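You operate a simulated robot arm through the tools that you are given. There is no shell and no other tool. Be economical: measure what you need, move in short steps, check, and stop when the job is done.

Carry out the task below with a simulated robot arm. There is one attempt and no reset: what you move stays moved.

JOB
Wash the jeans on cotton at 40 with the extra rinse on.
Fine: push the powder drawer in, set both dials, light the rinse button, press start, wait for End and turn the wash dial off.

Only the result counts: the job must be done as asked and must still hold three seconds after the hand-in. Knocking over, shifting, dropping, spilling or breaking anything else fails it.

ROBOT AND FRAMES
A 6-joint arm with a two-finger gripper on a trunk, on a base that drives. Base frame: it is fixed to the floor where the robot stands at the start and does not move with it; the origin is under the middle of the robot, x ahead of it, y to its left, z up. Lengths are in mm, angles in degrees, forces in N, time in s.
With the tool pointing down near the work surface it reaches from about 580 to 580 mm from the robot's upright axis, wherever it stands. Its first joint turns from -166.0 to 166.0 degrees. Places, roughly: powder drawer [600, 0, 800]; rinse button [600, -200, 900]; wash dial [700, -100, 900]. Payload 1.66 kg.
The TCP is the grasp point between the finger pads, 16 mm short of the fingertips. In the tool frame z runs along the fingers and y along their closing line. Largest opening 111 mm; the body of the gripper starts 104 mm behind the TCP.
Orientation is that of the tool frame in the base frame, as a unit quaternion [w, x, y, z]. With the fingers straight down and closing along the base's y, the tool's x points along the base's -x, its y along +y and its z along -z.

CONTROLS
- The arm moves only by the tool play_rows. Its argument "increments" is a list of rows, each an object (a shift or turn left out is 0, a gripper value left out holds the last) with "dp": the shift along the tool's x, y, z in mm, a list of three; "turn": the turn, a rotation vector about the tool's x, y, z in degrees, a list of three; "gripper": the opening, from 0 (shut) to 1 (fully open). In form: [{"dp": [tx, ty, tz], "turn": [ax, ay, az], "gripper": gripper}, ...]. A call has 1 to 12 rows; each row shifts and turns the commanded pose from where the row before left it, along the tool's axes as they then stand. A row lasts 0.2 s, in which the tool goes at most 50 mm and 8.6 degrees; a call with a longer step from one row to the next is refused whole, and so is a gripper value outside its range. Where a pose cannot be reached the arm comes as near as it can. A force on the tool above 40 N (or 10 N above the force at the start of the call, whichever is more), or a blocked arm, ends the call early, and 0.2 s more pass. Each finger halts on what it meets, pressing with about 31 N; the grip force reading is that of the motor and also rises with nothing between the fingers. The clock runs only during rows and for 0.2 s after the last one: add rows that do not move to give the fingers time. It gives the time, the measured TCP pose, the force on the tool (base axes), the opening and the grip force at its end, in the units of the frame above (readings bear some noise), with the torque about the TCP (base axes, N m) and any sound that the robot's microphone picked up.
- Cameras (640 x 400 px; columns grow to the right, rows downward): "scene" is now at [48.3, 143.7, 1610.9]; the picture's right is [-0.57, -0.82, 0.00], its down [-0.54, 0.37, -0.75] and it looks along [0.62, -0.43, -0.66] (base axes); focal length 295 px, centre (320, 200). "wrist" rides on the gripper at [70, 14, -143] in the tool frame; the picture's right is [-0.19, 0.98, 0.00], its down [-0.87, -0.17, -0.47] and it looks along [-0.46, -0.09, 0.88] (tool axes); focal length 230 px, centre (320, 200). There is no depth. A picture from a camera that has moved, and an enlarged one, comes with that camera's place and axes in the base frame and with its lens.
- camera(camera): a new picture of that camera. No time passes.
- slide_trunk(by): slides the trunk up (or, below 0, down) by that many mm; the arm and the scene camera ride with it, the base frame stays. It gives what a move gives, with no picture.
- steer(legs): drives the robot by 1 to 6 legs, each [ahead, left, turn to the left] in mm, mm and degrees, along the robot's own axes; the way and the turn of a leg run together, so that a leg with both is an arc; at most 1500 mm and 180 degrees a leg. The arm and the cameras ride along, it lands a little off, and it stops where it bumps. It gives what a move gives.
- aim_head(pan, tilt): turns the head with the scene camera to pan (to the left, within 120 degrees either way) and tilt (down, from -29 to 69), counted from straight ahead of the robot. It gives what a move gives.
- enlarge(camera, box): a new picture of the part [left, top, right, bottom] of that camera's present view, enlarged. No time passes.
- finish_job(): hands the job in; it is judged then, once.

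Go step by step. Nothing tells you exact positions but the pictures and the camera data: compare them with the known pose of the tool, close in by small moves and look again before you grip or let go. The budget is 120 turns and 78 pictures, counting those below and the enlarged ones. Unless the task says otherwise, let go and move clear before handing in, and close with one line.

The tools are called after "Request:" as name(argument=value, ...) on one line, values as JSON. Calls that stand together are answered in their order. play_rows: Moves the arm, as the interface text tells. Its arguments: {"type":"object","properties":{"increments":{"type":"array","items":{"type":"object","properties":{"dp":{"type":"array","items":{"type":"number"}},"turn":{"type":"array","items":{"type":"number"}},"gripper":{"type":"number"}}}}},"required":["increments"]} The other tools are called the same way: slide_trunk (by) slides the trunk up or down; steer (legs) drives the base; aim_head (pan, tilt) turns the head that bears the scene camera; camera (camera) takes a picture; enlarge (camera, box) takes an enlarged picture of a part of a camera's view; finish_job () hands the job in.

At the start:

```text
time_s: 0.0
tcp_pos: [512.9, -53.2, 1206.6]
ee_rot: [0.0, 0.0, 1.0, 0.0]
contact_force: [0.5, -0.5, -0.5]
torque: [0.02, -0.02, -0.02]
grip_width: 110.9
grasp_force: 0.1
trunk travel left (down, up): [-200.0, 390.0]
robot x, y, heading: [-1.7, -2.1, -0.1]
head pan, tilt: [-34.5, 41.2]
```

scene: 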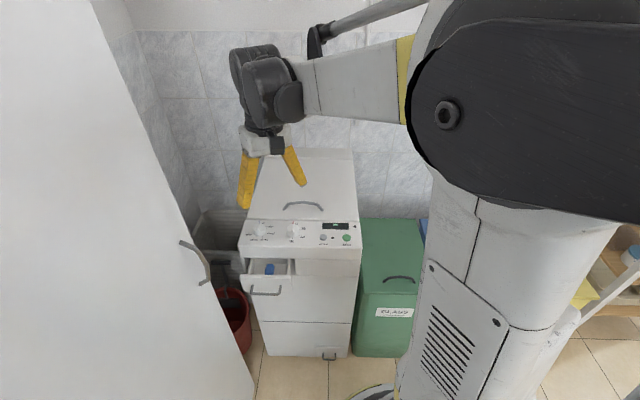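
wrist: 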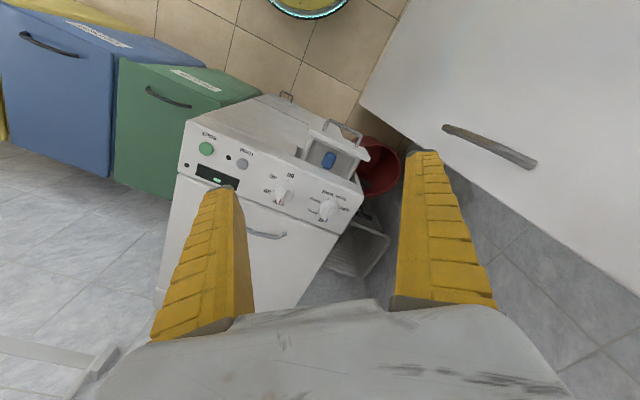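

The machine has its panel facing up and toward the robot, with the powder drawer open at the front. I'll look closer at the panel with both cameras.

Request:
enlarge(camera="scene", box=[230, 190, 374, 310])

Request:
enlarge(camera="wrist", box=[170, 100, 390, 240])

```text
3.33 times, centred on (302, 250) of scene
camera zoom: at [48.3, 143.7, 1610.9], right [-0.57, -0.82, 0.0], down [-0.54, 0.37, -0.75], along [0.62, -0.43, -0.66], focal length 983 px, centre (380, 33)
```

zoom: 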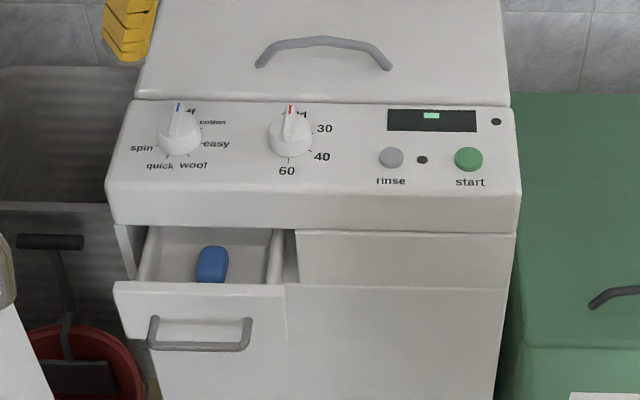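

```text
2.86 times, centred on (280, 170) of wrist
camera zoom: at [443.1, -39.3, 1349.2], right [0.19, 0.98, 0.0], down [0.87, -0.17, 0.47], along [0.46, -0.09, -0.88], focal length 657 px, centre (434, 286)
```

zoom: 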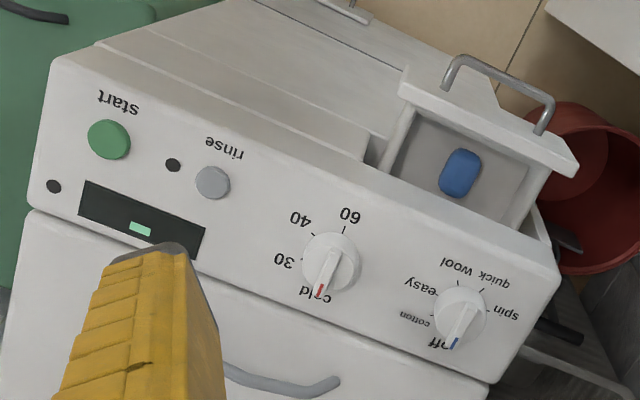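

Triangulating both views gives these positions: wash dial (715,-73,887), temp dial (641,-158,900), rinse (567,-228,893), start (522,-289,893). The drawer front is centred near (583,-23,825), about 72 mm out, and the machine front faces roughly (-.74,.67). I'll close the gripper, turn the tool to face the machine and go down in front of the drawer.

Request:
play_rows(increments=[{"dp": [0, 20, 20], "turn": [0, 0, 8.4], "gripper": 0}, {"dp": [0, 0, 40], "turn": [0, 0, 8.4]}, {"dp": [0, 0, 40], "turn": [0, 0, 8.4]}, {"dp": [0, 0, 40], "turn": [0, 0, 8.4]}, {"dp": [0, 0, 40], "turn": [0, 0, 8.4]}, {"dp": [0, 0, 0]}])

Request:
camera(camera="scene")

Request:
camera(camera="wrist")

```text
time_s: 1.4
tcp_pos: [514.2, -36.7, 1024.7]
ee_rot: [0.0, 0.359, 0.933, 0.0]
contact_force: [-0.7, -0.3, 0.1]
torque: [-0.01, 0.02, -0.05]
grip_width: 0.1
grasp_force: 28.3
trunk travel left (down, up): [-200.0, 390.0]
robot x, y, heading: [-0.1, 4.3, -0.3]
head pan, tilt: [-34.5, 41.2]
```

```text
73 pictures are left
camera scene: at [48.0, 143.8, 1611.0], right [-0.57, -0.82, 0.0], down [-0.54, 0.37, -0.75], along [0.62, -0.43, -0.66], focal length 295 px, centre (320, 200)
```

scene: 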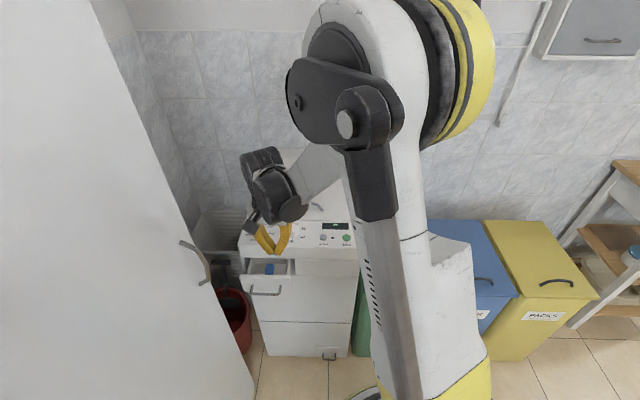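

```text
72 pictures are left
camera wrist: at [470.7, 20.0, 1167.9], right [0.8, 0.6, 0.0], down [0.53, -0.7, 0.47], along [0.28, -0.38, -0.88], focal length 230 px, centre (320, 200)
```

wrist: 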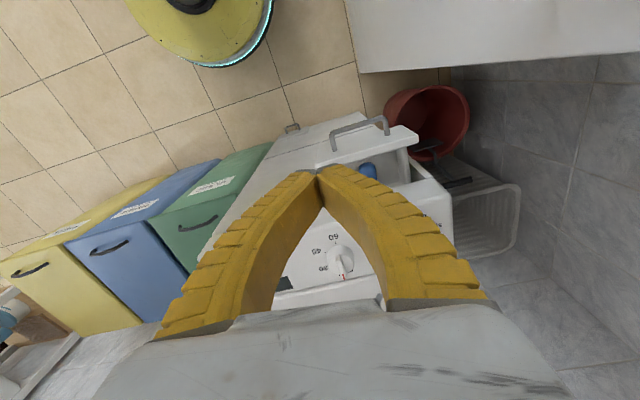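

The tool now faces the machine. The drawer handle bar looks centred near (559,2), z about 795, so I'll move out in front of it first and look before going lower.

Request:
play_rows(increments=[{"dp": [17, 29, 20]}, {"dp": [16, 29, 20]}, {"dp": [0, 0, 30]}, {"dp": [0, 0, 30]}, {"dp": [0, 0, 20]}, {"dp": [0, 0, 0]}])

Request:
camera(camera="scene")

Request:
camera(camera="wrist")

```text
time_s: 2.8
tcp_pos: [527.5, 30.5, 906.4]
ee_rot: [0.001, 0.358, 0.934, 0.0]
contact_force: [0.4, -0.7, -0.6]
torque: [-0.01, 0.04, 0.0]
grip_width: 0.1
grasp_force: 28.6
trunk travel left (down, up): [-200.0, 390.0]
robot x, y, heading: [-2.0, -2.1, -0.0]
head pan, tilt: [-34.5, 41.2]
```

```text
71 pictures are left
camera scene: at [48.2, 143.7, 1611.0], right [-0.57, -0.82, 0.0], down [-0.54, 0.37, -0.75], along [0.62, -0.43, -0.66], focal length 295 px, centre (320, 200)
```

scene: 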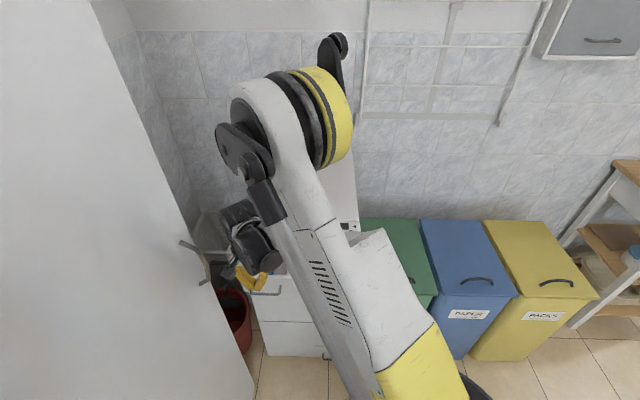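

```text
70 pictures are left
camera wrist: at [484.4, 87.0, 1048.4], right [0.8, 0.6, 0.0], down [0.53, -0.7, 0.47], along [0.28, -0.38, -0.88], focal length 230 px, centre (320, 200)
```

wrist: 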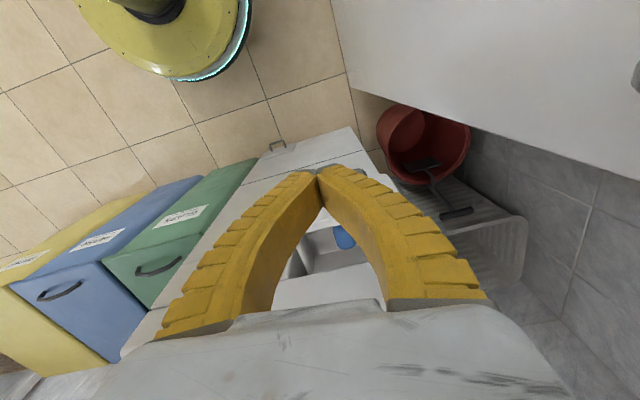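

The handle bar is around z 800 and about 35 mm beyond the TCP toward the machine. I'll descend beside it and check.

Request:
play_rows(increments=[{"dp": [0, 0, 25]}, {"dp": [0, 0, 25]}, {"dp": [0, 0, 25]}, {"dp": [0, 0, 28]}, {"dp": [0, 0, 0]}])

Request:
camera(camera="wrist")

Request:
enlarge(camera="scene", box=[180, 190, 340, 310])

```text
time_s: 4.0
tcp_pos: [530.1, 33.1, 805.1]
ee_rot: [-0.002, 0.358, 0.934, 0.001]
contact_force: [0.1, -0.2, -0.6]
torque: [0.0, 0.01, 0.02]
grip_width: 0.2
grasp_force: 28.9
out of reach, approached as far as the arm can: row 4
trunk travel left (down, up): [-200.0, 390.0]
robot x, y, heading: [2.6, -1.5, -0.2]
head pan, tilt: [-34.5, 41.2]
```

```text
69 pictures are left
camera wrist: at [487.4, 88.9, 948.6], right [0.8, 0.6, 0.0], down [0.53, -0.7, 0.47], along [0.28, -0.38, -0.88], focal length 230 px, centre (320, 200)
```

wrist: 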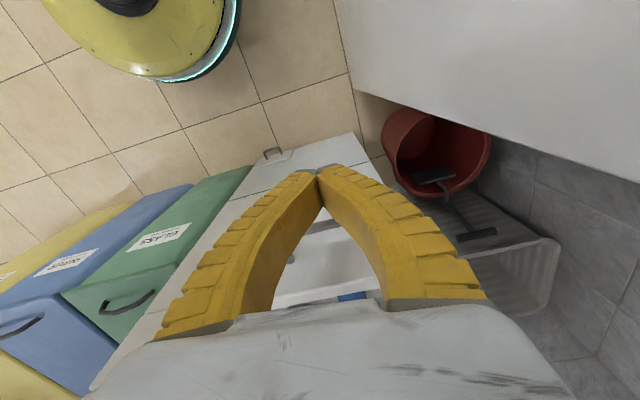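

```text
3.33 times, centred on (260, 250) of scene
camera zoom: at [48.2, 143.7, 1611.0], right [-0.57, -0.82, 0.0], down [-0.54, 0.37, -0.75], along [0.62, -0.43, -0.66], focal length 983 px, centre (520, 33)
```

zoom: 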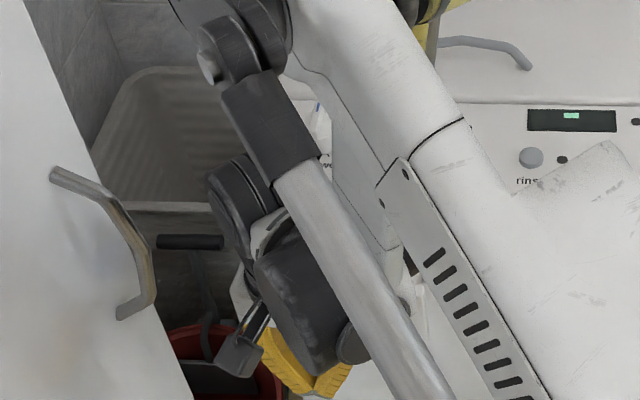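

The arm reaches its limit here, so I'll lift it, lower the trunk 100 mm and drive the base closer to the machine, keeping the tool high and clear.

Request:
play_rows(increments=[{"dp": [0, 0, -40]}, {"dp": [0, 0, -40]}, {"dp": [0, 0, -40]}, {"dp": [0, 0, -40]}, {"dp": [0, 0, -40]}, {"dp": [0, 0, 0]}])

Request:
slide_trunk(by=-100)

Request:
play_rows(increments=[{"dp": [0, 0, -40]}, {"dp": [0, 0, -40]}, {"dp": [0, 0, -30]}, {"dp": [0, 0, 0]}])

Request:
steer(legs=[[100, -60, 0]])

Request:
camera(camera="scene")

Request:
camera(camera="wrist")

```text
time_s: 5.4
tcp_pos: [528.5, 32.9, 1005.7]
ee_rot: [0.0, 0.358, 0.934, 0.0]
contact_force: [-0.4, 0.5, -0.2]
torque: [0.01, 0.02, 0.02]
grip_width: 0.0
grasp_force: 28.7
trunk travel left (down, up): [-200.0, 390.0]
robot x, y, heading: [-0.3, 1.6, -0.2]
head pan, tilt: [-34.5, 41.2]
```

```text
time_s: 6.7
tcp_pos: [528.5, 33.0, 905.3]
ee_rot: [0.0, 0.358, 0.934, 0.001]
contact_force: [0.0, 0.1, 1.1]
torque: [-0.01, -0.01, 0.02]
grip_width: 0.0
grasp_force: 28.7
trunk travel left (down, up): [-100.0, 490.0]
robot x, y, heading: [3.5, -2.0, -0.1]
head pan, tilt: [-34.5, 41.2]
```

```text
time_s: 7.7
tcp_pos: [529.9, 35.5, 1015.5]
ee_rot: [0.0, 0.358, 0.934, 0.001]
contact_force: [0.3, 0.3, -0.7]
torque: [0.0, 0.0, 0.0]
grip_width: 0.0
grasp_force: 28.6
trunk travel left (down, up): [-100.0, 490.0]
robot x, y, heading: [4.4, 2.0, 0.1]
head pan, tilt: [-34.5, 41.2]
```

```text
time_s: 8.9
tcp_pos: [627.2, -24.4, 1014.5]
ee_rot: [0.0, 0.357, 0.934, 0.0]
contact_force: [0.7, 0.1, -0.3]
torque: [-0.02, -0.02, 0.0]
grip_width: 0.2
grasp_force: 28.2
trunk travel left (down, up): [-100.0, 490.0]
robot x, y, heading: [100.1, -63.5, 0.0]
head pan, tilt: [-34.5, 41.2]
```

```text
67 pictures are left
camera scene: at [146.5, 82.8, 1510.9], right [-0.57, -0.82, 0.0], down [-0.54, 0.37, -0.75], along [0.62, -0.43, -0.66], focal length 295 px, centre (320, 200)
```

scene: 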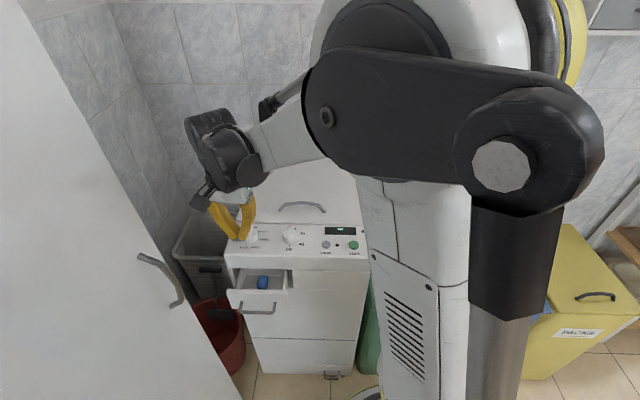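

```text
66 pictures are left
camera wrist: at [584.2, 32.4, 1158.2], right [0.8, 0.6, 0.0], down [0.53, -0.7, 0.47], along [0.28, -0.38, -0.88], focal length 230 px, centre (320, 200)
```

wrist: 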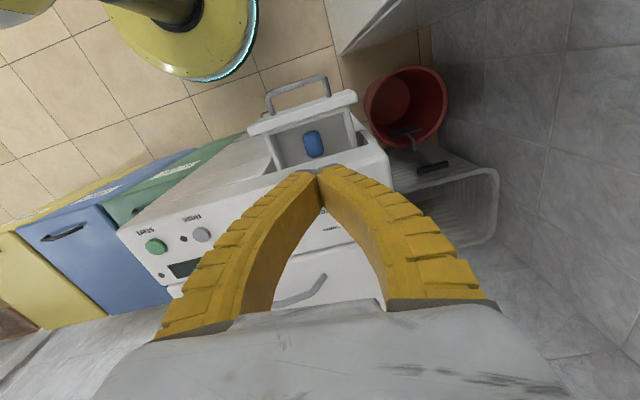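

The drive landed well. Next I'll go back out in front of the drawer handle and descend.

Request:
play_rows(increments=[{"dp": [36, -9, 0]}, {"dp": [36, -9, 0]}, {"dp": [35, -8, 0], "turn": [0, 0, -3.8]}, {"dp": [0, 0, 40]}, {"dp": [0, 0, 40]}, {"dp": [0, 0, 40]}, {"dp": [0, 0, 30]}, {"dp": [0, 0, 30]}, {"dp": [0, 0, 25]}, {"dp": [0, 0, 0]}])

Request:
camera(camera="wrist")

Request:
enlarge(camera="scene", box=[180, 190, 340, 310])

```text
time_s: 11.2
tcp_pos: [529.9, 25.5, 809.4]
ee_rot: [-0.001, 0.327, 0.945, 0.0]
contact_force: [-0.3, 0.0, -0.5]
torque: [0.03, 0.0, 0.01]
grip_width: 0.0
grasp_force: 28.6
trunk travel left (down, up): [-100.0, 490.0]
robot x, y, heading: [97.8, -57.2, -0.0]
head pan, tilt: [-34.5, 41.2]
```

```text
65 pictures are left
camera wrist: at [482.5, 80.4, 952.8], right [0.76, 0.65, 0.0], down [0.58, -0.67, 0.47], along [0.31, -0.36, -0.88], focal length 230 px, centre (320, 200)
```

wrist: 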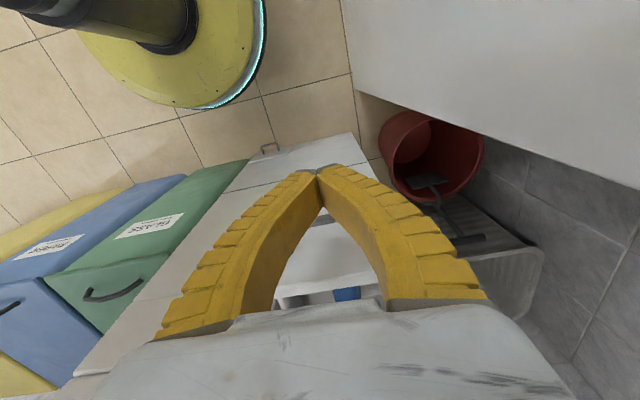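

```text
3.33 times, centred on (260, 250) of scene
camera zoom: at [146.0, 83.1, 1511.0], right [-0.57, -0.82, 0.0], down [-0.54, 0.37, -0.75], along [0.62, -0.43, -0.66], focal length 983 px, centre (520, 33)
```

zoom: 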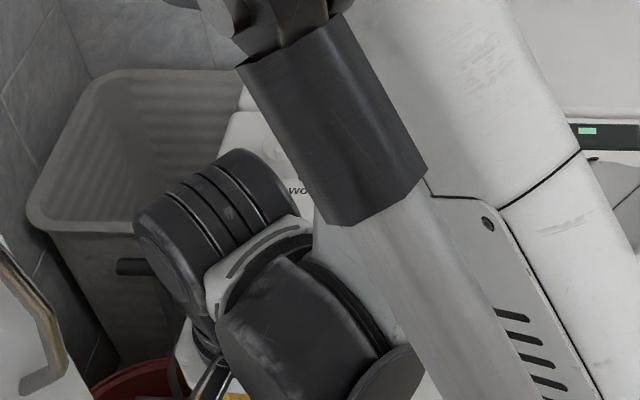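

I'm beside the handle at z 809, and the tool clears everything else. I'll push toward the machine in small steps.

Request:
play_rows(increments=[{"dp": [-10, 0, 0]}, {"dp": [-10, 0, 0]}, {"dp": [-10, 0, 0]}, {"dp": [-10, 0, 0]}, {"dp": [-10, 0, 0]}, {"dp": [0, 0, 0]}])

Request:
camera(camera="wrist")

```text
time_s: 12.6
tcp_pos: [570.5, -3.4, 810.2]
ee_rot: [-0.001, 0.327, 0.945, -0.001]
contact_force: [-0.1, 0.6, -0.5]
torque: [0.0, 0.01, 0.0]
grip_width: 0.0
grasp_force: 28.5
trunk travel left (down, up): [-100.0, 490.0]
robot x, y, heading: [98.3, -58.9, -0.2]
head pan, tilt: [-34.5, 41.2]
```

```text
63 pictures are left
camera wrist: at [523.6, 51.1, 952.3], right [0.76, 0.65, 0.0], down [0.58, -0.67, 0.47], along [0.31, -0.36, -0.88], focal length 230 px, centre (320, 200)
```

wrist: 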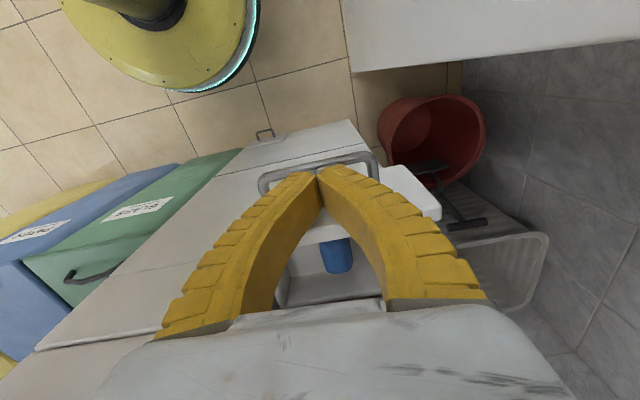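

The fingertips passed just over the handle bar and are now at the drawer's front face. I'll keep pushing there.

Request:
play_rows(increments=[{"dp": [-8, 0, 0]}, {"dp": [-8, 0, 0]}, {"dp": [-8, 0, 0]}, {"dp": [-8, 0, 0]}, {"dp": [-8, 0, 0]}, {"dp": [0, 0, 0]}])

Request:
camera(camera="wrist")

```text
time_s: 13.9
tcp_pos: [600.8, -28.9, 809.9]
ee_rot: [0.0, 0.327, 0.945, -0.001]
contact_force: [1.3, -0.2, -0.6]
torque: [0.02, 0.0, 0.03]
grip_width: 0.1
grasp_force: 29.2
trunk travel left (down, up): [-100.0, 490.0]
robot x, y, heading: [96.7, -59.3, -0.0]
head pan, tilt: [-34.5, 41.2]
```

```text
62 pictures are left
camera wrist: at [553.7, 27.1, 953.1], right [0.76, 0.65, 0.0], down [0.58, -0.67, 0.47], along [0.31, -0.36, -0.88], focal length 230 px, centre (320, 200)
```

wrist: 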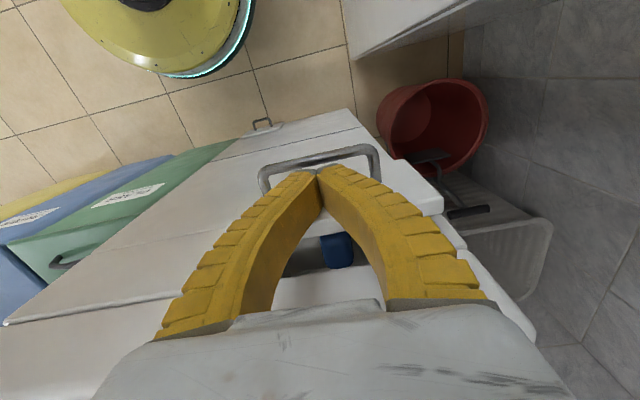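

The drawer is moving in with the fingers. I'll continue until it's blocked.

Request:
play_rows(increments=[{"dp": [-8, 0, 0]}, {"dp": [-8, 0, 0]}, {"dp": [-7, 0, 0]}, {"dp": [-5, 0, 0]}, {"dp": [-5, 0, 0]}, {"dp": [-4, 0, 0]}, {"dp": [-4, 0, 0]}, {"dp": [-4, 0, 0]}, {"dp": [-4, 0, 0]}])

Request:
camera(camera="wrist")

```text
time_s: 15.7
tcp_pos: [629.7, -48.4, 812.0]
ee_rot: [-0.004, 0.323, 0.946, 0.0]
contact_force: [-7.8, 5.2, 1.0]
torque: [-0.34, -0.61, 0.26]
grip_width: 0.0
grasp_force: 28.3
trunk travel left (down, up): [-100.0, 490.0]
robot x, y, heading: [96.8, -59.6, 0.1]
head pan, tilt: [-34.5, 41.2]
stopped in row 8: the force on the tool passed its limit at 46 N (the readings are from after the stop); the commanded pose is now the measured one
```

```text
61 pictures are left
camera wrist: at [583.5, 3.9, 954.5], right [0.75, 0.66, 0.0], down [0.58, -0.66, 0.47], along [0.31, -0.35, -0.88], focal length 230 px, centre (320, 200)
```

wrist: 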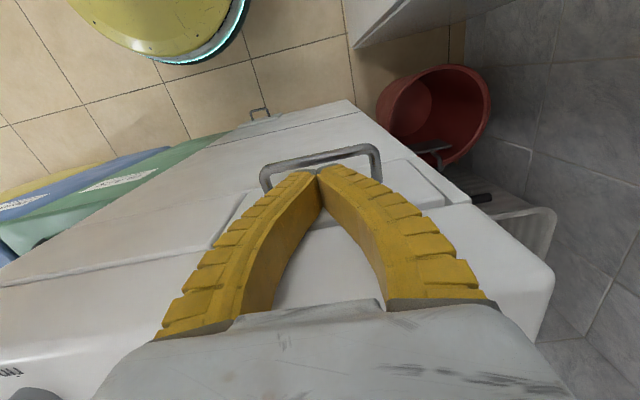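

The push stopped at 46 N and the drawer looks flush. I'll back off, lift, and look from the scene camera.

Request:
play_rows(increments=[{"dp": [20, 0, 0]}, {"dp": [30, 0, 0]}, {"dp": [30, 0, 0]}, {"dp": [0, 0, -45]}, {"dp": [0, 0, -45]}, {"dp": [0, 0, -45]}, {"dp": [0, 0, -45]}, {"dp": [0, 0, -30]}, {"dp": [0, 0, -30]}, {"dp": [0, 0, 0]}])

Request:
enlarge(camera="scene", box=[200, 180, 400, 320])

Request:
enlarge(camera="wrist", box=[130, 60, 470, 310])

```text
time_s: 17.9
tcp_pos: [570.2, -0.6, 1050.5]
ee_rot: [-0.004, 0.324, 0.946, 0.0]
contact_force: [-0.1, -0.7, 0.6]
torque: [-0.02, -0.01, -0.01]
grip_width: 0.2
grasp_force: 28.6
trunk travel left (down, up): [-100.0, 490.0]
robot x, y, heading: [97.1, -61.4, -0.1]
head pan, tilt: [-34.5, 41.2]
```

```text
2.86 times, centred on (300, 250) of scene
camera zoom: at [145.1, 83.4, 1510.9], right [-0.56, -0.83, 0.0], down [-0.54, 0.37, -0.75], along [0.62, -0.42, -0.66], focal length 842 px, centre (377, 57)
```

zoom: 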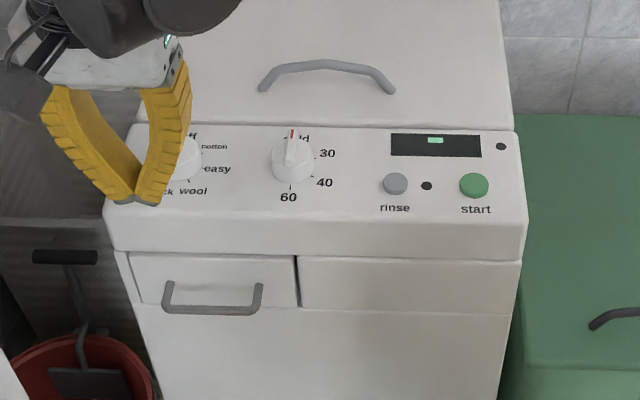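

```text
1.60 times, centred on (300, 185) of wrist
camera zoom: at [523.5, 52.9, 1194.0], right [0.75, 0.66, 0.0], down [0.58, -0.66, 0.47], along [0.31, -0.35, -0.88], focal length 368 px, centre (352, 224)
```

zoom: 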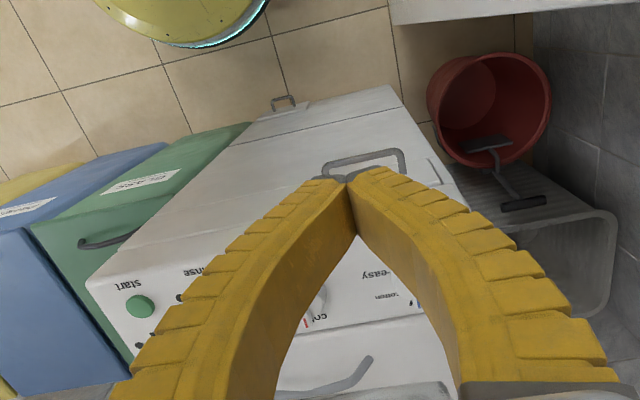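

The drawer is shut. Next I'll move over the temperature dial with the gripper partly open and look at it.

Request:
play_rows(increments=[{"dp": [-38, -20, 0], "gripper": 0.75}, {"dp": [-38, -20, 0]}, {"dp": [-38, -20, 0]}, {"dp": [-38, -20, 0]}, {"dp": [0, 0, 0]}])

Request:
camera(camera="wrist")

Request:
enlarge(camera="wrist", box=[230, 100, 410, 212])

```text
time_s: 19.1
tcp_pos: [640.8, -158.9, 1053.7]
ee_rot: [-0.004, 0.325, 0.946, 0.0]
contact_force: [-0.2, -0.7, 0.5]
torque: [0.01, 0.02, 0.02]
grip_width: 84.6
grasp_force: 0.8
trunk travel left (down, up): [-100.0, 490.0]
robot x, y, heading: [94.3, -64.2, 0.2]
head pan, tilt: [-34.5, 41.2]
```

```text
58 pictures are left
camera wrist: at [594.5, -105.3, 1196.9], right [0.75, 0.66, 0.0], down [0.58, -0.66, 0.47], along [0.31, -0.35, -0.88], focal length 230 px, centre (320, 200)
```

wrist: 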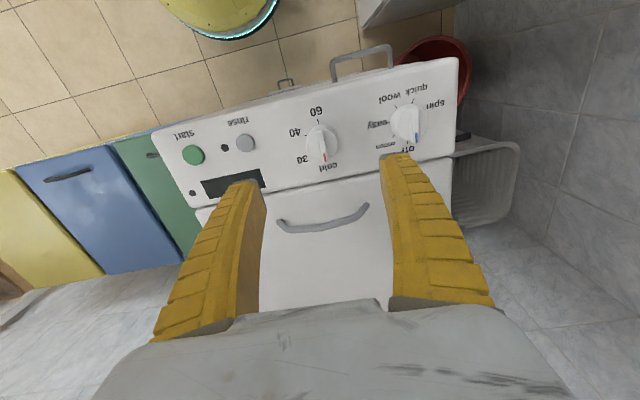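

```text
3.56 times, centred on (320, 156) of wrist
camera zoom: at [594.5, -105.3, 1196.9], right [0.75, 0.66, 0.0], down [0.58, -0.66, 0.47], along [0.31, -0.35, -0.88], focal length 818 px, centre (320, 356)
```

zoom: 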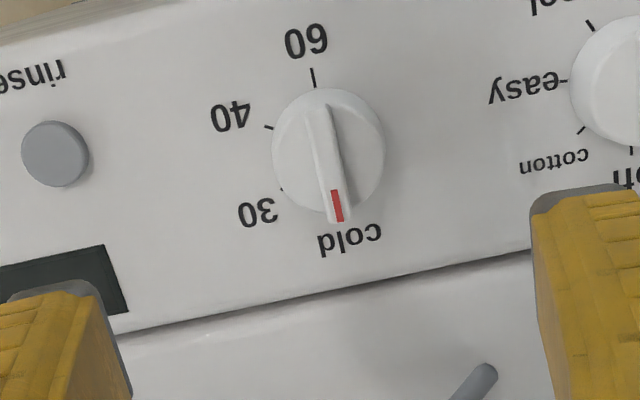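

The temp dial has four stops at 60° steps (cold 0°, 30 at 60°, 40 at 120°, clockwise), centred near (647,-158.5,897). Its ridge is already aligned with the tool x axis, so I'll centre over it, narrow the opening and descend just short of it.

Request:
play_rows(increments=[{"dp": [-4.4, 4.1, 20], "gripper": 0.3}, {"dp": [0, 0, 40]}, {"dp": [0, 0, 40]}, {"dp": [0, 0, 20]}, {"dp": [0, 0, 0]}])

Request:
enlarge(camera="wrist", box=[220, 80, 420, 205])

Request:
enlarge(camera="scene", box=[220, 170, 380, 270])

```text
time_s: 20.3
tcp_pos: [641.4, -153.6, 932.4]
ee_rot: [-0.004, 0.325, 0.946, 0.001]
contact_force: [0.5, -0.7, 0.6]
torque: [-0.04, 0.0, 0.0]
grip_width: 35.9
grasp_force: 2.5
trunk travel left (down, up): [-100.0, 490.0]
robot x, y, heading: [94.5, -57.9, 0.1]
head pan, tilt: [-34.5, 41.2]
```

```text
3.20 times, centred on (320, 142) of wrist
camera zoom: at [596.6, -100.4, 1075.6], right [0.75, 0.66, 0.0], down [0.58, -0.66, 0.47], along [0.31, -0.35, -0.88], focal length 736 px, centre (320, 384)
```

zoom: 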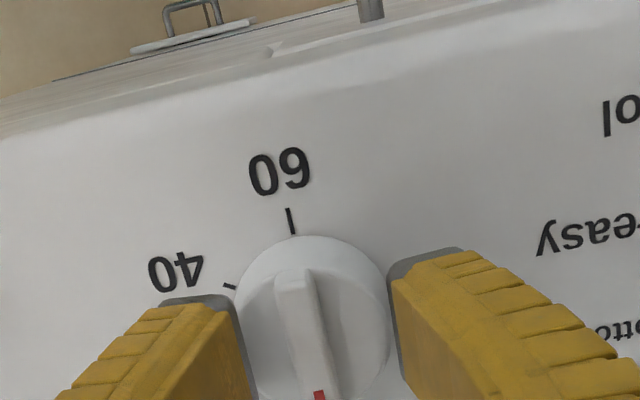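

```text
4.00 times, centred on (300, 220) of scene
camera zoom: at [145.1, 83.4, 1511.0], right [-0.56, -0.83, 0.0], down [-0.54, 0.37, -0.75], along [0.62, -0.42, -0.66], focal length 1179 px, centre (400, 120)
```

zoom: 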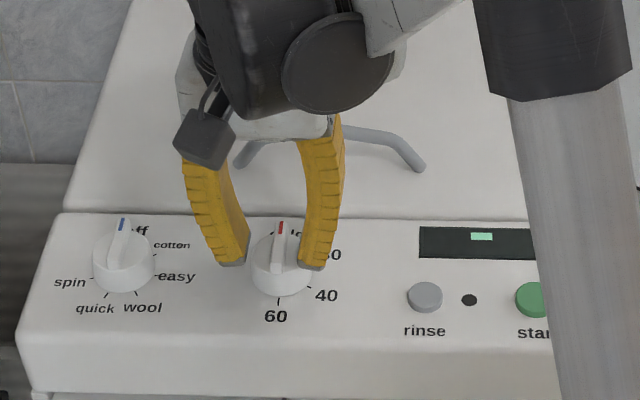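

The knob looks nearly centred between the fingers in the wrist view. I'll check the part that was cut off before going lower.

Request:
enlarge(camera="wrist", box=[256, 140, 384, 220])

```text
5.00 times, centred on (320, 180) of wrist
camera zoom: at [596.6, -100.4, 1075.6], right [0.75, 0.66, 0.0], down [0.58, -0.66, 0.47], along [0.31, -0.35, -0.88], focal length 1150 px, centre (320, 300)
```

zoom: 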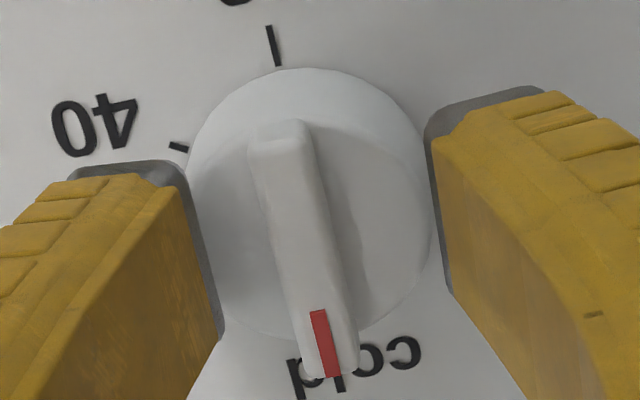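

The knob is about 40 mm across with a ridge 10 mm wide. The ridge sits about 2.5 mm toward tool -y and 2 mm toward -x of the tool axis, so I'll correct that, narrow the opening and ease down.

Request:
play_rows(increments=[{"dp": [-2, -2.5, 0], "gripper": 0.22}, {"dp": [0, 0, 4]}, {"dp": [0, 0, 4]}, {"dp": [0, 0, 3]}, {"dp": [0, 0, 3]}, {"dp": [0, 0, 0]}])

Request:
enlarge(camera="wrist", box=[256, 140, 384, 220])

Request:
enlarge(camera="scene", box=[250, 190, 330, 250])

```text
time_s: 21.7
tcp_pos: [643.3, -160.2, 918.8]
ee_rot: [-0.002, 0.325, 0.946, -0.001]
contact_force: [-3.1, -1.4, 31.9]
torque: [-0.31, 0.1, -0.02]
grip_width: 25.5
grasp_force: 0.0
trunk travel left (down, up): [-100.0, 490.0]
robot x, y, heading: [95.0, -59.0, 0.2]
head pan, tilt: [-34.5, 41.2]
```

```text
5.00 times, centred on (320, 180) of wrist
camera zoom: at [596.8, -106.1, 1061.4], right [0.75, 0.66, 0.0], down [0.58, -0.66, 0.47], along [0.31, -0.35, -0.88], focal length 1150 px, centre (320, 300)
```

zoom: 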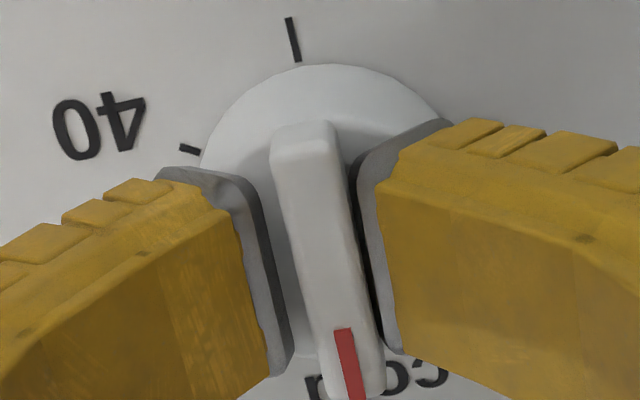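

```text
6.67 times, centred on (290, 220) of scene
camera zoom: at [143.0, 84.6, 1511.1], right [-0.56, -0.83, 0.0], down [-0.54, 0.37, -0.75], along [0.62, -0.43, -0.66], focal length 1966 px, centre (520, 67)
```

zoom: 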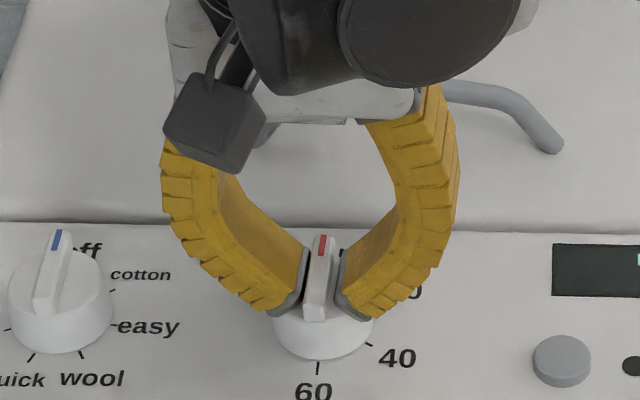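

The pads straddle the ridge and touch the knob face at 32 N. I'll ease up 3 mm and close on the ridge.

Request:
play_rows(increments=[{"dp": [0, 0, -3]}, {"gripper": 0}, {"dp": [0, 0, 0]}, {"dp": [0, 0, 0]}])

```text
time_s: 22.7
tcp_pos: [643.8, -160.2, 921.5]
ee_rot: [-0.003, 0.324, 0.946, 0.0]
contact_force: [5.8, 11.4, 20.5]
torque: [-0.08, -0.04, -0.01]
grip_width: 12.7
grasp_force: 33.5
trunk travel left (down, up): [-100.0, 490.0]
robot x, y, heading: [96.7, -60.6, -0.0]
head pan, tilt: [-34.5, 41.2]
```

The ridge is gripped at 12.7 mm wide. I'll relieve the side load a little and turn clockwise through the first 60°.

Request:
play_rows(increments=[{"dp": [0, 1.2, -1]}, {"turn": [0, 0, 8]}, {"turn": [0, 0, 8]}, {"turn": [0, 0, 8]}, {"turn": [0, 0, 8]}, {"turn": [0, 0, 8]}, {"turn": [0, 0, 8]}, {"turn": [0, 0, 8]}, {"turn": [0, 0, 4]}])

Request:
enlarge(camera="scene", box=[250, 190, 330, 250])

```text
time_s: 24.7
tcp_pos: [644.6, -159.4, 922.5]
ee_rot: [-0.003, 0.755, 0.656, 0.0]
contact_force: [-13.4, 15.5, 17.2]
torque: [0.37, -0.09, 0.02]
grip_width: 12.3
grasp_force: 34.1
trunk travel left (down, up): [-100.0, 490.0]
robot x, y, heading: [96.1, -62.7, 0.0]
head pan, tilt: [-34.5, 41.2]
```

```text
6.67 times, centred on (290, 220) of scene
camera zoom: at [142.4, 85.3, 1510.9], right [-0.56, -0.83, 0.0], down [-0.54, 0.37, -0.75], along [0.62, -0.43, -0.66], focal length 1966 px, centre (520, 67)
```

zoom: 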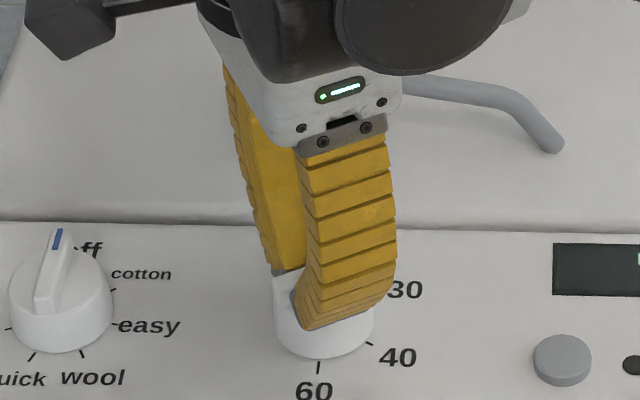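

Turned 60° cleanly. I'll relieve the side load and turn another 60° to reach 40.

Request:
play_rows(increments=[{"dp": [1, -1.1, -1]}, {"turn": [0, 0, 8]}, {"turn": [0, 0, 8]}, {"turn": [0, 0, 8]}, {"turn": [0, 0, 8]}, {"turn": [0, 0, 8]}, {"turn": [0, 0, 8]}, {"turn": [0, 0, 8]}, {"turn": [0, 0, 4]}])

Request:
enlarge(camera="scene", box=[250, 190, 330, 250])

```text
time_s: 26.7
tcp_pos: [643.3, -159.1, 922.0]
ee_rot: [-0.002, 0.982, 0.191, -0.002]
contact_force: [3.5, -4.3, 16.9]
torque: [0.09, -0.18, 0.02]
grip_width: 12.0
grasp_force: 34.3
trunk travel left (down, up): [-100.0, 490.0]
robot x, y, heading: [96.9, -59.7, -0.0]
head pan, tilt: [-34.5, 41.2]
```

```text
6.67 times, centred on (290, 220) of scene
camera zoom: at [144.4, 83.2, 1511.1], right [-0.56, -0.83, 0.0], down [-0.54, 0.37, -0.75], along [0.62, -0.42, -0.66], focal length 1966 px, centre (520, 67)
```

zoom: 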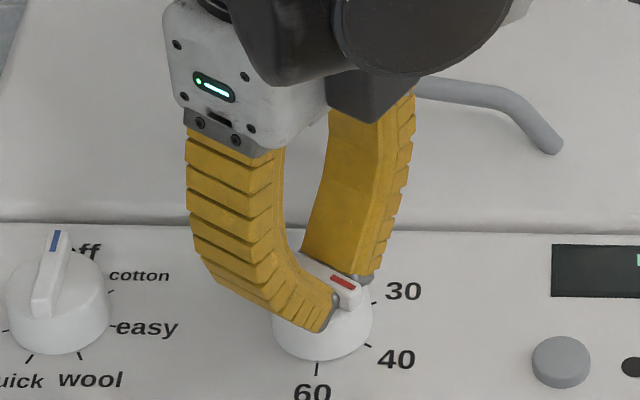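

The ridge now points down and to the right, toward 40. I'll release, lift and verify.

Request:
play_rows(increments=[{"gripper": 0.3}, {"dp": [0, 0, 0]}, {"dp": [0, 0, -20]}, {"dp": [0, 0, -40]}, {"dp": [0, 0, -40]}, {"dp": [0, 0, 0]}])

Request:
enlarge(camera="scene", box=[220, 180, 360, 268])

```text
time_s: 28.1
tcp_pos: [646.7, -162.0, 1022.1]
ee_rot: [-0.001, 0.981, 0.192, -0.003]
contact_force: [-1.0, -0.3, -0.6]
torque: [0.0, -0.01, -0.02]
grip_width: 35.6
grasp_force: 2.1
trunk travel left (down, up): [-100.0, 490.0]
robot x, y, heading: [94.3, -59.6, 0.2]
head pan, tilt: [-34.5, 41.2]
```

```text
4.55 times, centred on (290, 224) of scene
camera zoom: at [145.1, 83.5, 1510.9], right [-0.56, -0.83, 0.0], down [-0.54, 0.37, -0.75], along [0.62, -0.42, -0.66], focal length 1340 px, centre (456, 91)
```

zoom: 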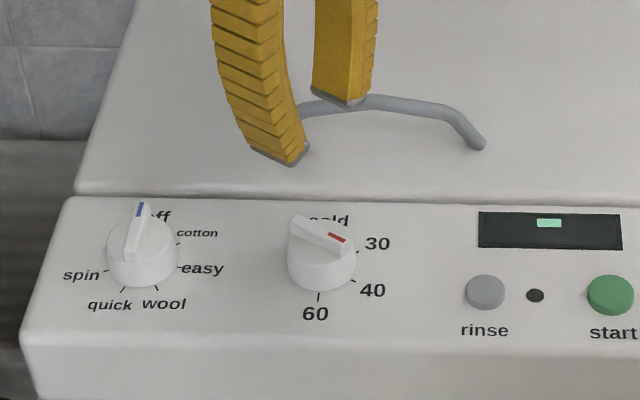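

The temperature pointer is at 120°, which is 40. Next I'll move above the wash dial, turning the tool back to face the machine.

Request:
play_rows(increments=[{"dp": [32, -19.5, -11], "gripper": 0.75}, {"dp": [32, -19.5, -11]}, {"dp": [33, -19.5, -11]}, {"turn": [0, 0, -8.5]}, {"turn": [0, 0, -8.5]}, {"turn": [0, 0, -8.5]}, {"turn": [0, 0, -8.5]}, {"turn": [0, 0, -8.5]}, {"turn": [0, 0, -8.5]}, {"turn": [0, 0, -8.5]}, {"turn": [0, 0, -8.5]}])

Request:
play_rows(increments=[{"turn": [0, 0, -8.5]}, {"turn": [0, 0, -8.5]}, {"turn": [0, 0, -8.5]}, {"turn": [0, 0, -8.5]}, {"turn": [0, 0, -8.5]}, {"turn": [0, 0, -8.5]}, {"dp": [0, 0, 0]}])

Request:
camera(camera="wrist")

Request:
enlarge(camera="wrist", box=[240, 90, 400, 190])

```text
time_s: 30.5
tcp_pos: [714.5, -69.5, 1055.0]
ee_rot: [-0.002, 0.705, 0.709, -0.001]
contact_force: [0.4, -0.5, 0.3]
torque: [-0.02, 0.0, 0.03]
grip_width: 84.7
grasp_force: 0.7
trunk travel left (down, up): [-100.0, 490.0]
robot x, y, heading: [97.8, -59.9, -0.0]
head pan, tilt: [-34.5, 41.2]
```

```text
time_s: 32.1
tcp_pos: [713.6, -69.1, 1053.3]
ee_rot: [-0.004, 0.332, 0.943, 0.0]
contact_force: [-0.3, 0.4, 0.0]
torque: [0.01, 0.0, 0.0]
grip_width: 84.5
grasp_force: 0.7
trunk travel left (down, up): [-100.0, 490.0]
robot x, y, heading: [97.8, -61.1, -0.0]
head pan, tilt: [-34.5, 41.2]
```

```text
48 pictures are left
camera wrist: at [668.2, -14.1, 1197.1], right [0.76, 0.65, 0.0], down [0.57, -0.67, 0.47], along [0.3, -0.36, -0.88], focal length 230 px, centre (320, 200)
```

wrist: 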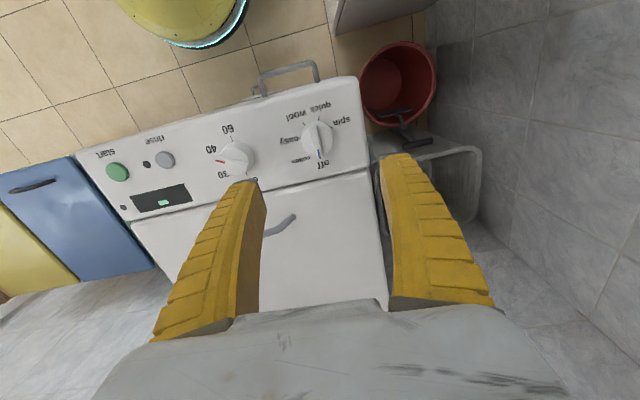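

```text
4.00 times, centred on (320, 140) of wrist
camera zoom: at [668.2, -14.1, 1197.1], right [0.76, 0.65, 0.0], down [0.57, -0.67, 0.47], along [0.3, -0.36, -0.88], focal length 920 px, centre (320, 440)
```

zoom: 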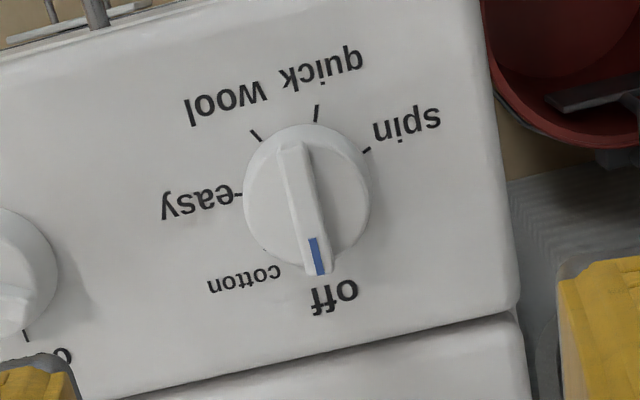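

The temp pointer also reads 40 from here. The wash dial's ticks are about 50° apart with cotton next clockwise from off, and the knob is 3.7 mm left of the tool axis. I'll correct that and descend close.

Request:
play_rows(increments=[{"dp": [0.7, -3.6, 20], "gripper": 0.3}, {"dp": [0, 0, 40]}, {"dp": [0, 0, 40]}, {"dp": [0, 0, 20]}, {"dp": [0, 0, 0]}])

Request:
enlarge(camera="wrist", box=[256, 140, 384, 220])

```text
time_s: 33.3
tcp_pos: [711.5, -70.2, 933.2]
ee_rot: [-0.004, 0.333, 0.943, 0.001]
contact_force: [-0.4, -0.1, 0.4]
torque: [0.05, 0.0, 0.0]
grip_width: 35.9
grasp_force: 1.8
trunk travel left (down, up): [-100.0, 490.0]
robot x, y, heading: [98.6, -62.4, 0.2]
head pan, tilt: [-34.5, 41.2]
```

```text
5.00 times, centred on (320, 180) of wrist
camera zoom: at [666.3, -15.0, 1076.6], right [0.76, 0.65, 0.0], down [0.57, -0.67, 0.47], along [0.3, -0.36, -0.88], focal length 1150 px, centre (320, 300)
```

zoom: 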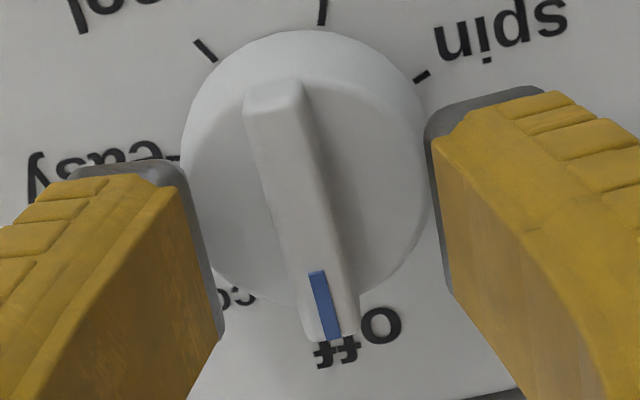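

The knob sits about 4.5 mm toward tool +x and 2.7 mm toward -y. I'll correct, narrow the opening and ease down onto it.

Request:
play_rows(increments=[{"dp": [4.5, -2.7, 0], "gripper": 0.22}, {"dp": [0, 0, 4]}, {"dp": [0, 0, 4]}, {"dp": [0, 0, 3]}, {"dp": [0, 0, 0]}])

Request:
enlarge(camera="wrist", box=[256, 140, 384, 220])

```text
time_s: 34.5
tcp_pos: [705.5, -69.9, 923.4]
ee_rot: [-0.002, 0.332, 0.943, 0.0]
contact_force: [0.5, -0.8, 23.5]
torque: [-0.03, -0.12, -0.01]
grip_width: 24.1
grasp_force: 5.6
trunk travel left (down, up): [-100.0, 490.0]
robot x, y, heading: [95.6, -62.7, 0.3]
head pan, tilt: [-34.5, 41.2]
```

```text
5.00 times, centred on (320, 180) of wrist
camera zoom: at [659.6, -15.0, 1066.8], right [0.76, 0.65, 0.0], down [0.57, -0.67, 0.47], along [0.3, -0.36, -0.88], focal length 1150 px, centre (320, 300)
```

zoom: 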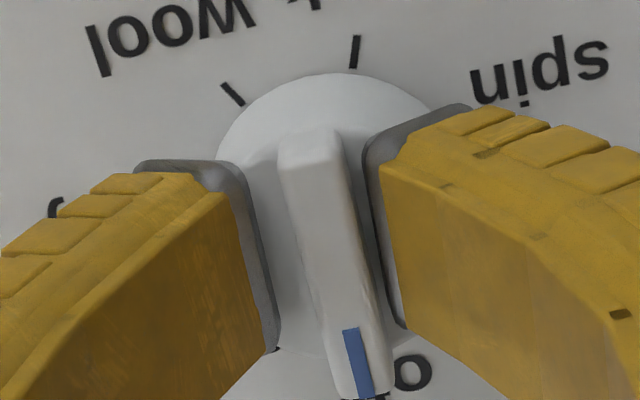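

I'm touching the knob face and the ridge is between the pads, slightly to the right. I'll lift 2 mm, centre and close.

Request:
play_rows(increments=[{"dp": [0, 1.5, -2.5]}, {"gripper": 0}, {"dp": [0, 0, 0]}, {"dp": [0, 0, 0]}])

```text
time_s: 35.5
tcp_pos: [706.5, -67.8, 927.9]
ee_rot: [-0.003, 0.333, 0.943, 0.0]
contact_force: [-5.1, -0.2, 6.1]
torque: [0.11, 0.11, -0.01]
grip_width: 6.2
grasp_force: 34.0
trunk travel left (down, up): [-100.0, 490.0]
robot x, y, heading: [95.5, -56.8, 0.2]
head pan, tilt: [-34.5, 41.2]
```

The width is only 6 mm, so the pads are probably too high on the ridge. I'll reopen, go 3 mm lower and close again.

Request:
play_rows(increments=[{"gripper": 0.22}, {"dp": [0, 0, 0]}, {"dp": [0, 0, 2]}, {"dp": [0, 0, 1.5]}, {"dp": [0, 0, 0]}])

Request:
enlarge(camera="wrist", box=[256, 140, 384, 220])

Request:
enlarge(camera="scene", box=[215, 190, 315, 260])

```text
time_s: 36.7
tcp_pos: [705.6, -68.3, 923.5]
ee_rot: [-0.003, 0.333, 0.943, 0.0]
contact_force: [2.1, -1.0, 17.8]
torque: [-0.11, -0.14, 0.0]
grip_width: 24.3
grasp_force: 0.0
trunk travel left (down, up): [-100.0, 490.0]
robot x, y, heading: [95.2, -60.1, 0.2]
head pan, tilt: [-34.5, 41.2]
```

```text
5.00 times, centred on (320, 180) of wrist
camera zoom: at [660.1, -14.2, 1066.1], right [0.76, 0.65, 0.0], down [0.57, -0.67, 0.47], along [0.3, -0.36, -0.88], focal length 1150 px, centre (320, 300)
```

zoom: 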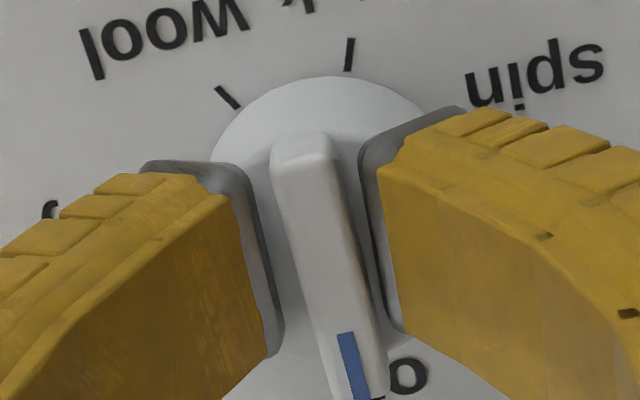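

```text
5.71 times, centred on (265, 225) of scene
camera zoom: at [143.5, 83.3, 1511.1], right [-0.56, -0.83, 0.0], down [-0.54, 0.37, -0.75], along [0.62, -0.42, -0.66], focal length 1685 px, centre (634, 57)
```

zoom: 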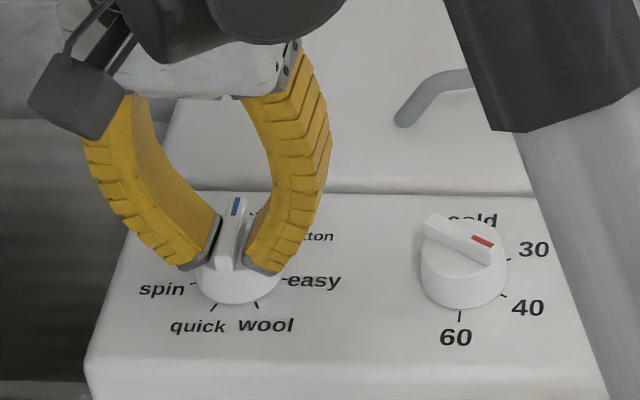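

The pads straddle the ridge well. I'll close with almost no lift this time.

Request:
play_rows(increments=[{"dp": [0, 0, -0.5]}, {"gripper": 0}, {"dp": [0, 0, 0]}, {"dp": [0, 0, 0]}])

```text
time_s: 37.7
tcp_pos: [706.6, -68.5, 922.3]
ee_rot: [-0.003, 0.333, 0.943, 0.0]
contact_force: [1.5, 4.9, 14.9]
torque: [0.0, 0.01, 0.03]
grip_width: 10.7
grasp_force: 33.5
trunk travel left (down, up): [-100.0, 490.0]
robot x, y, heading: [97.0, -61.8, -0.0]
head pan, tilt: [-34.5, 41.2]
```

The grip is solid at 10.7 mm. I'll turn clockwise by one stop, about 49°.

Request:
play_rows(increments=[{"turn": [0, 0, 8]}, {"turn": [0, 0, 8]}, {"turn": [0, 0, 8]}, {"turn": [0, 0, 8]}, {"turn": [0, 0, 8]}, {"turn": [0, 0, 8]}, {"turn": [0, 0, 1]}])

Request:
play_rows(increments=[{"gripper": 0.3}, {"dp": [0, 0, 0]}, {"dp": [0, 0, -20]}, {"dp": [0, 0, -40]}, {"dp": [0, 0, -40]}, {"dp": [0, 0, -30]}, {"dp": [0, 0, 0]}])

Request:
enlarge(camera="scene", box=[220, 180, 360, 268])

Request:
enlarge(camera="wrist", box=[240, 90, 400, 190])

```text
time_s: 39.1
tcp_pos: [709.6, -66.3, 923.0]
ee_rot: [-0.001, 0.669, 0.743, 0.001]
contact_force: [11.6, 3.9, 15.2]
torque: [-0.14, -0.01, 0.04]
grip_width: 10.2
grasp_force: 34.1
trunk travel left (down, up): [-100.0, 490.0]
robot x, y, heading: [98.5, -61.4, 0.1]
head pan, tilt: [-34.5, 41.2]
stopped in row 6: the force on the tool passed its limit at 42 N (the readings are from after the stop); the commanded pose is now the measured one
```

```text
time_s: 40.7
tcp_pos: [709.2, -65.2, 1054.9]
ee_rot: [-0.002, 0.669, 0.743, 0.001]
contact_force: [-0.6, 0.3, 0.4]
torque: [0.01, -0.01, 0.03]
grip_width: 36.0
grasp_force: 1.4
trunk travel left (down, up): [-100.0, 490.0]
robot x, y, heading: [96.1, -58.8, -0.1]
head pan, tilt: [-34.5, 41.2]
```

```text
4.55 times, centred on (290, 224) of scene
camera zoom: at [145.4, 83.6, 1510.9], right [-0.56, -0.83, 0.0], down [-0.54, 0.37, -0.75], along [0.62, -0.42, -0.66], focal length 1340 px, centre (456, 91)
```

zoom: 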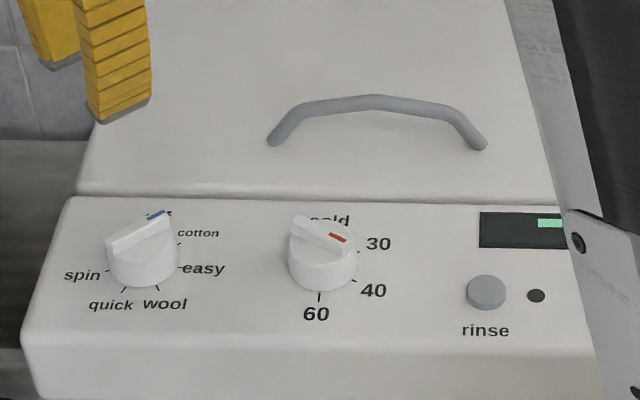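

```text
4.00 times, centred on (320, 140) of wrist
camera zoom: at [715.5, 5.4, 1198.0], right [1.0, -0.09, 0.0], down [-0.08, -0.88, 0.47], along [-0.04, -0.47, -0.88], focal length 920 px, centre (320, 440)
```

zoom: 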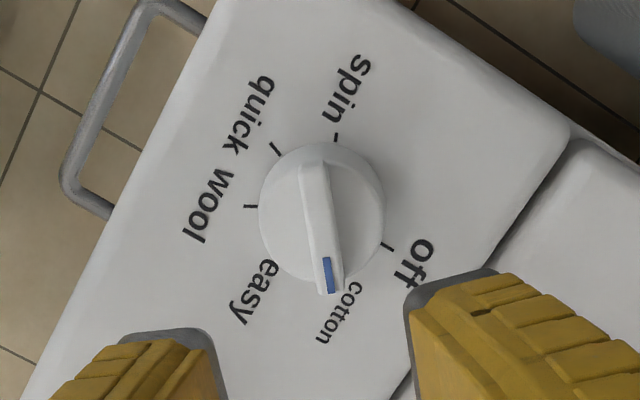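

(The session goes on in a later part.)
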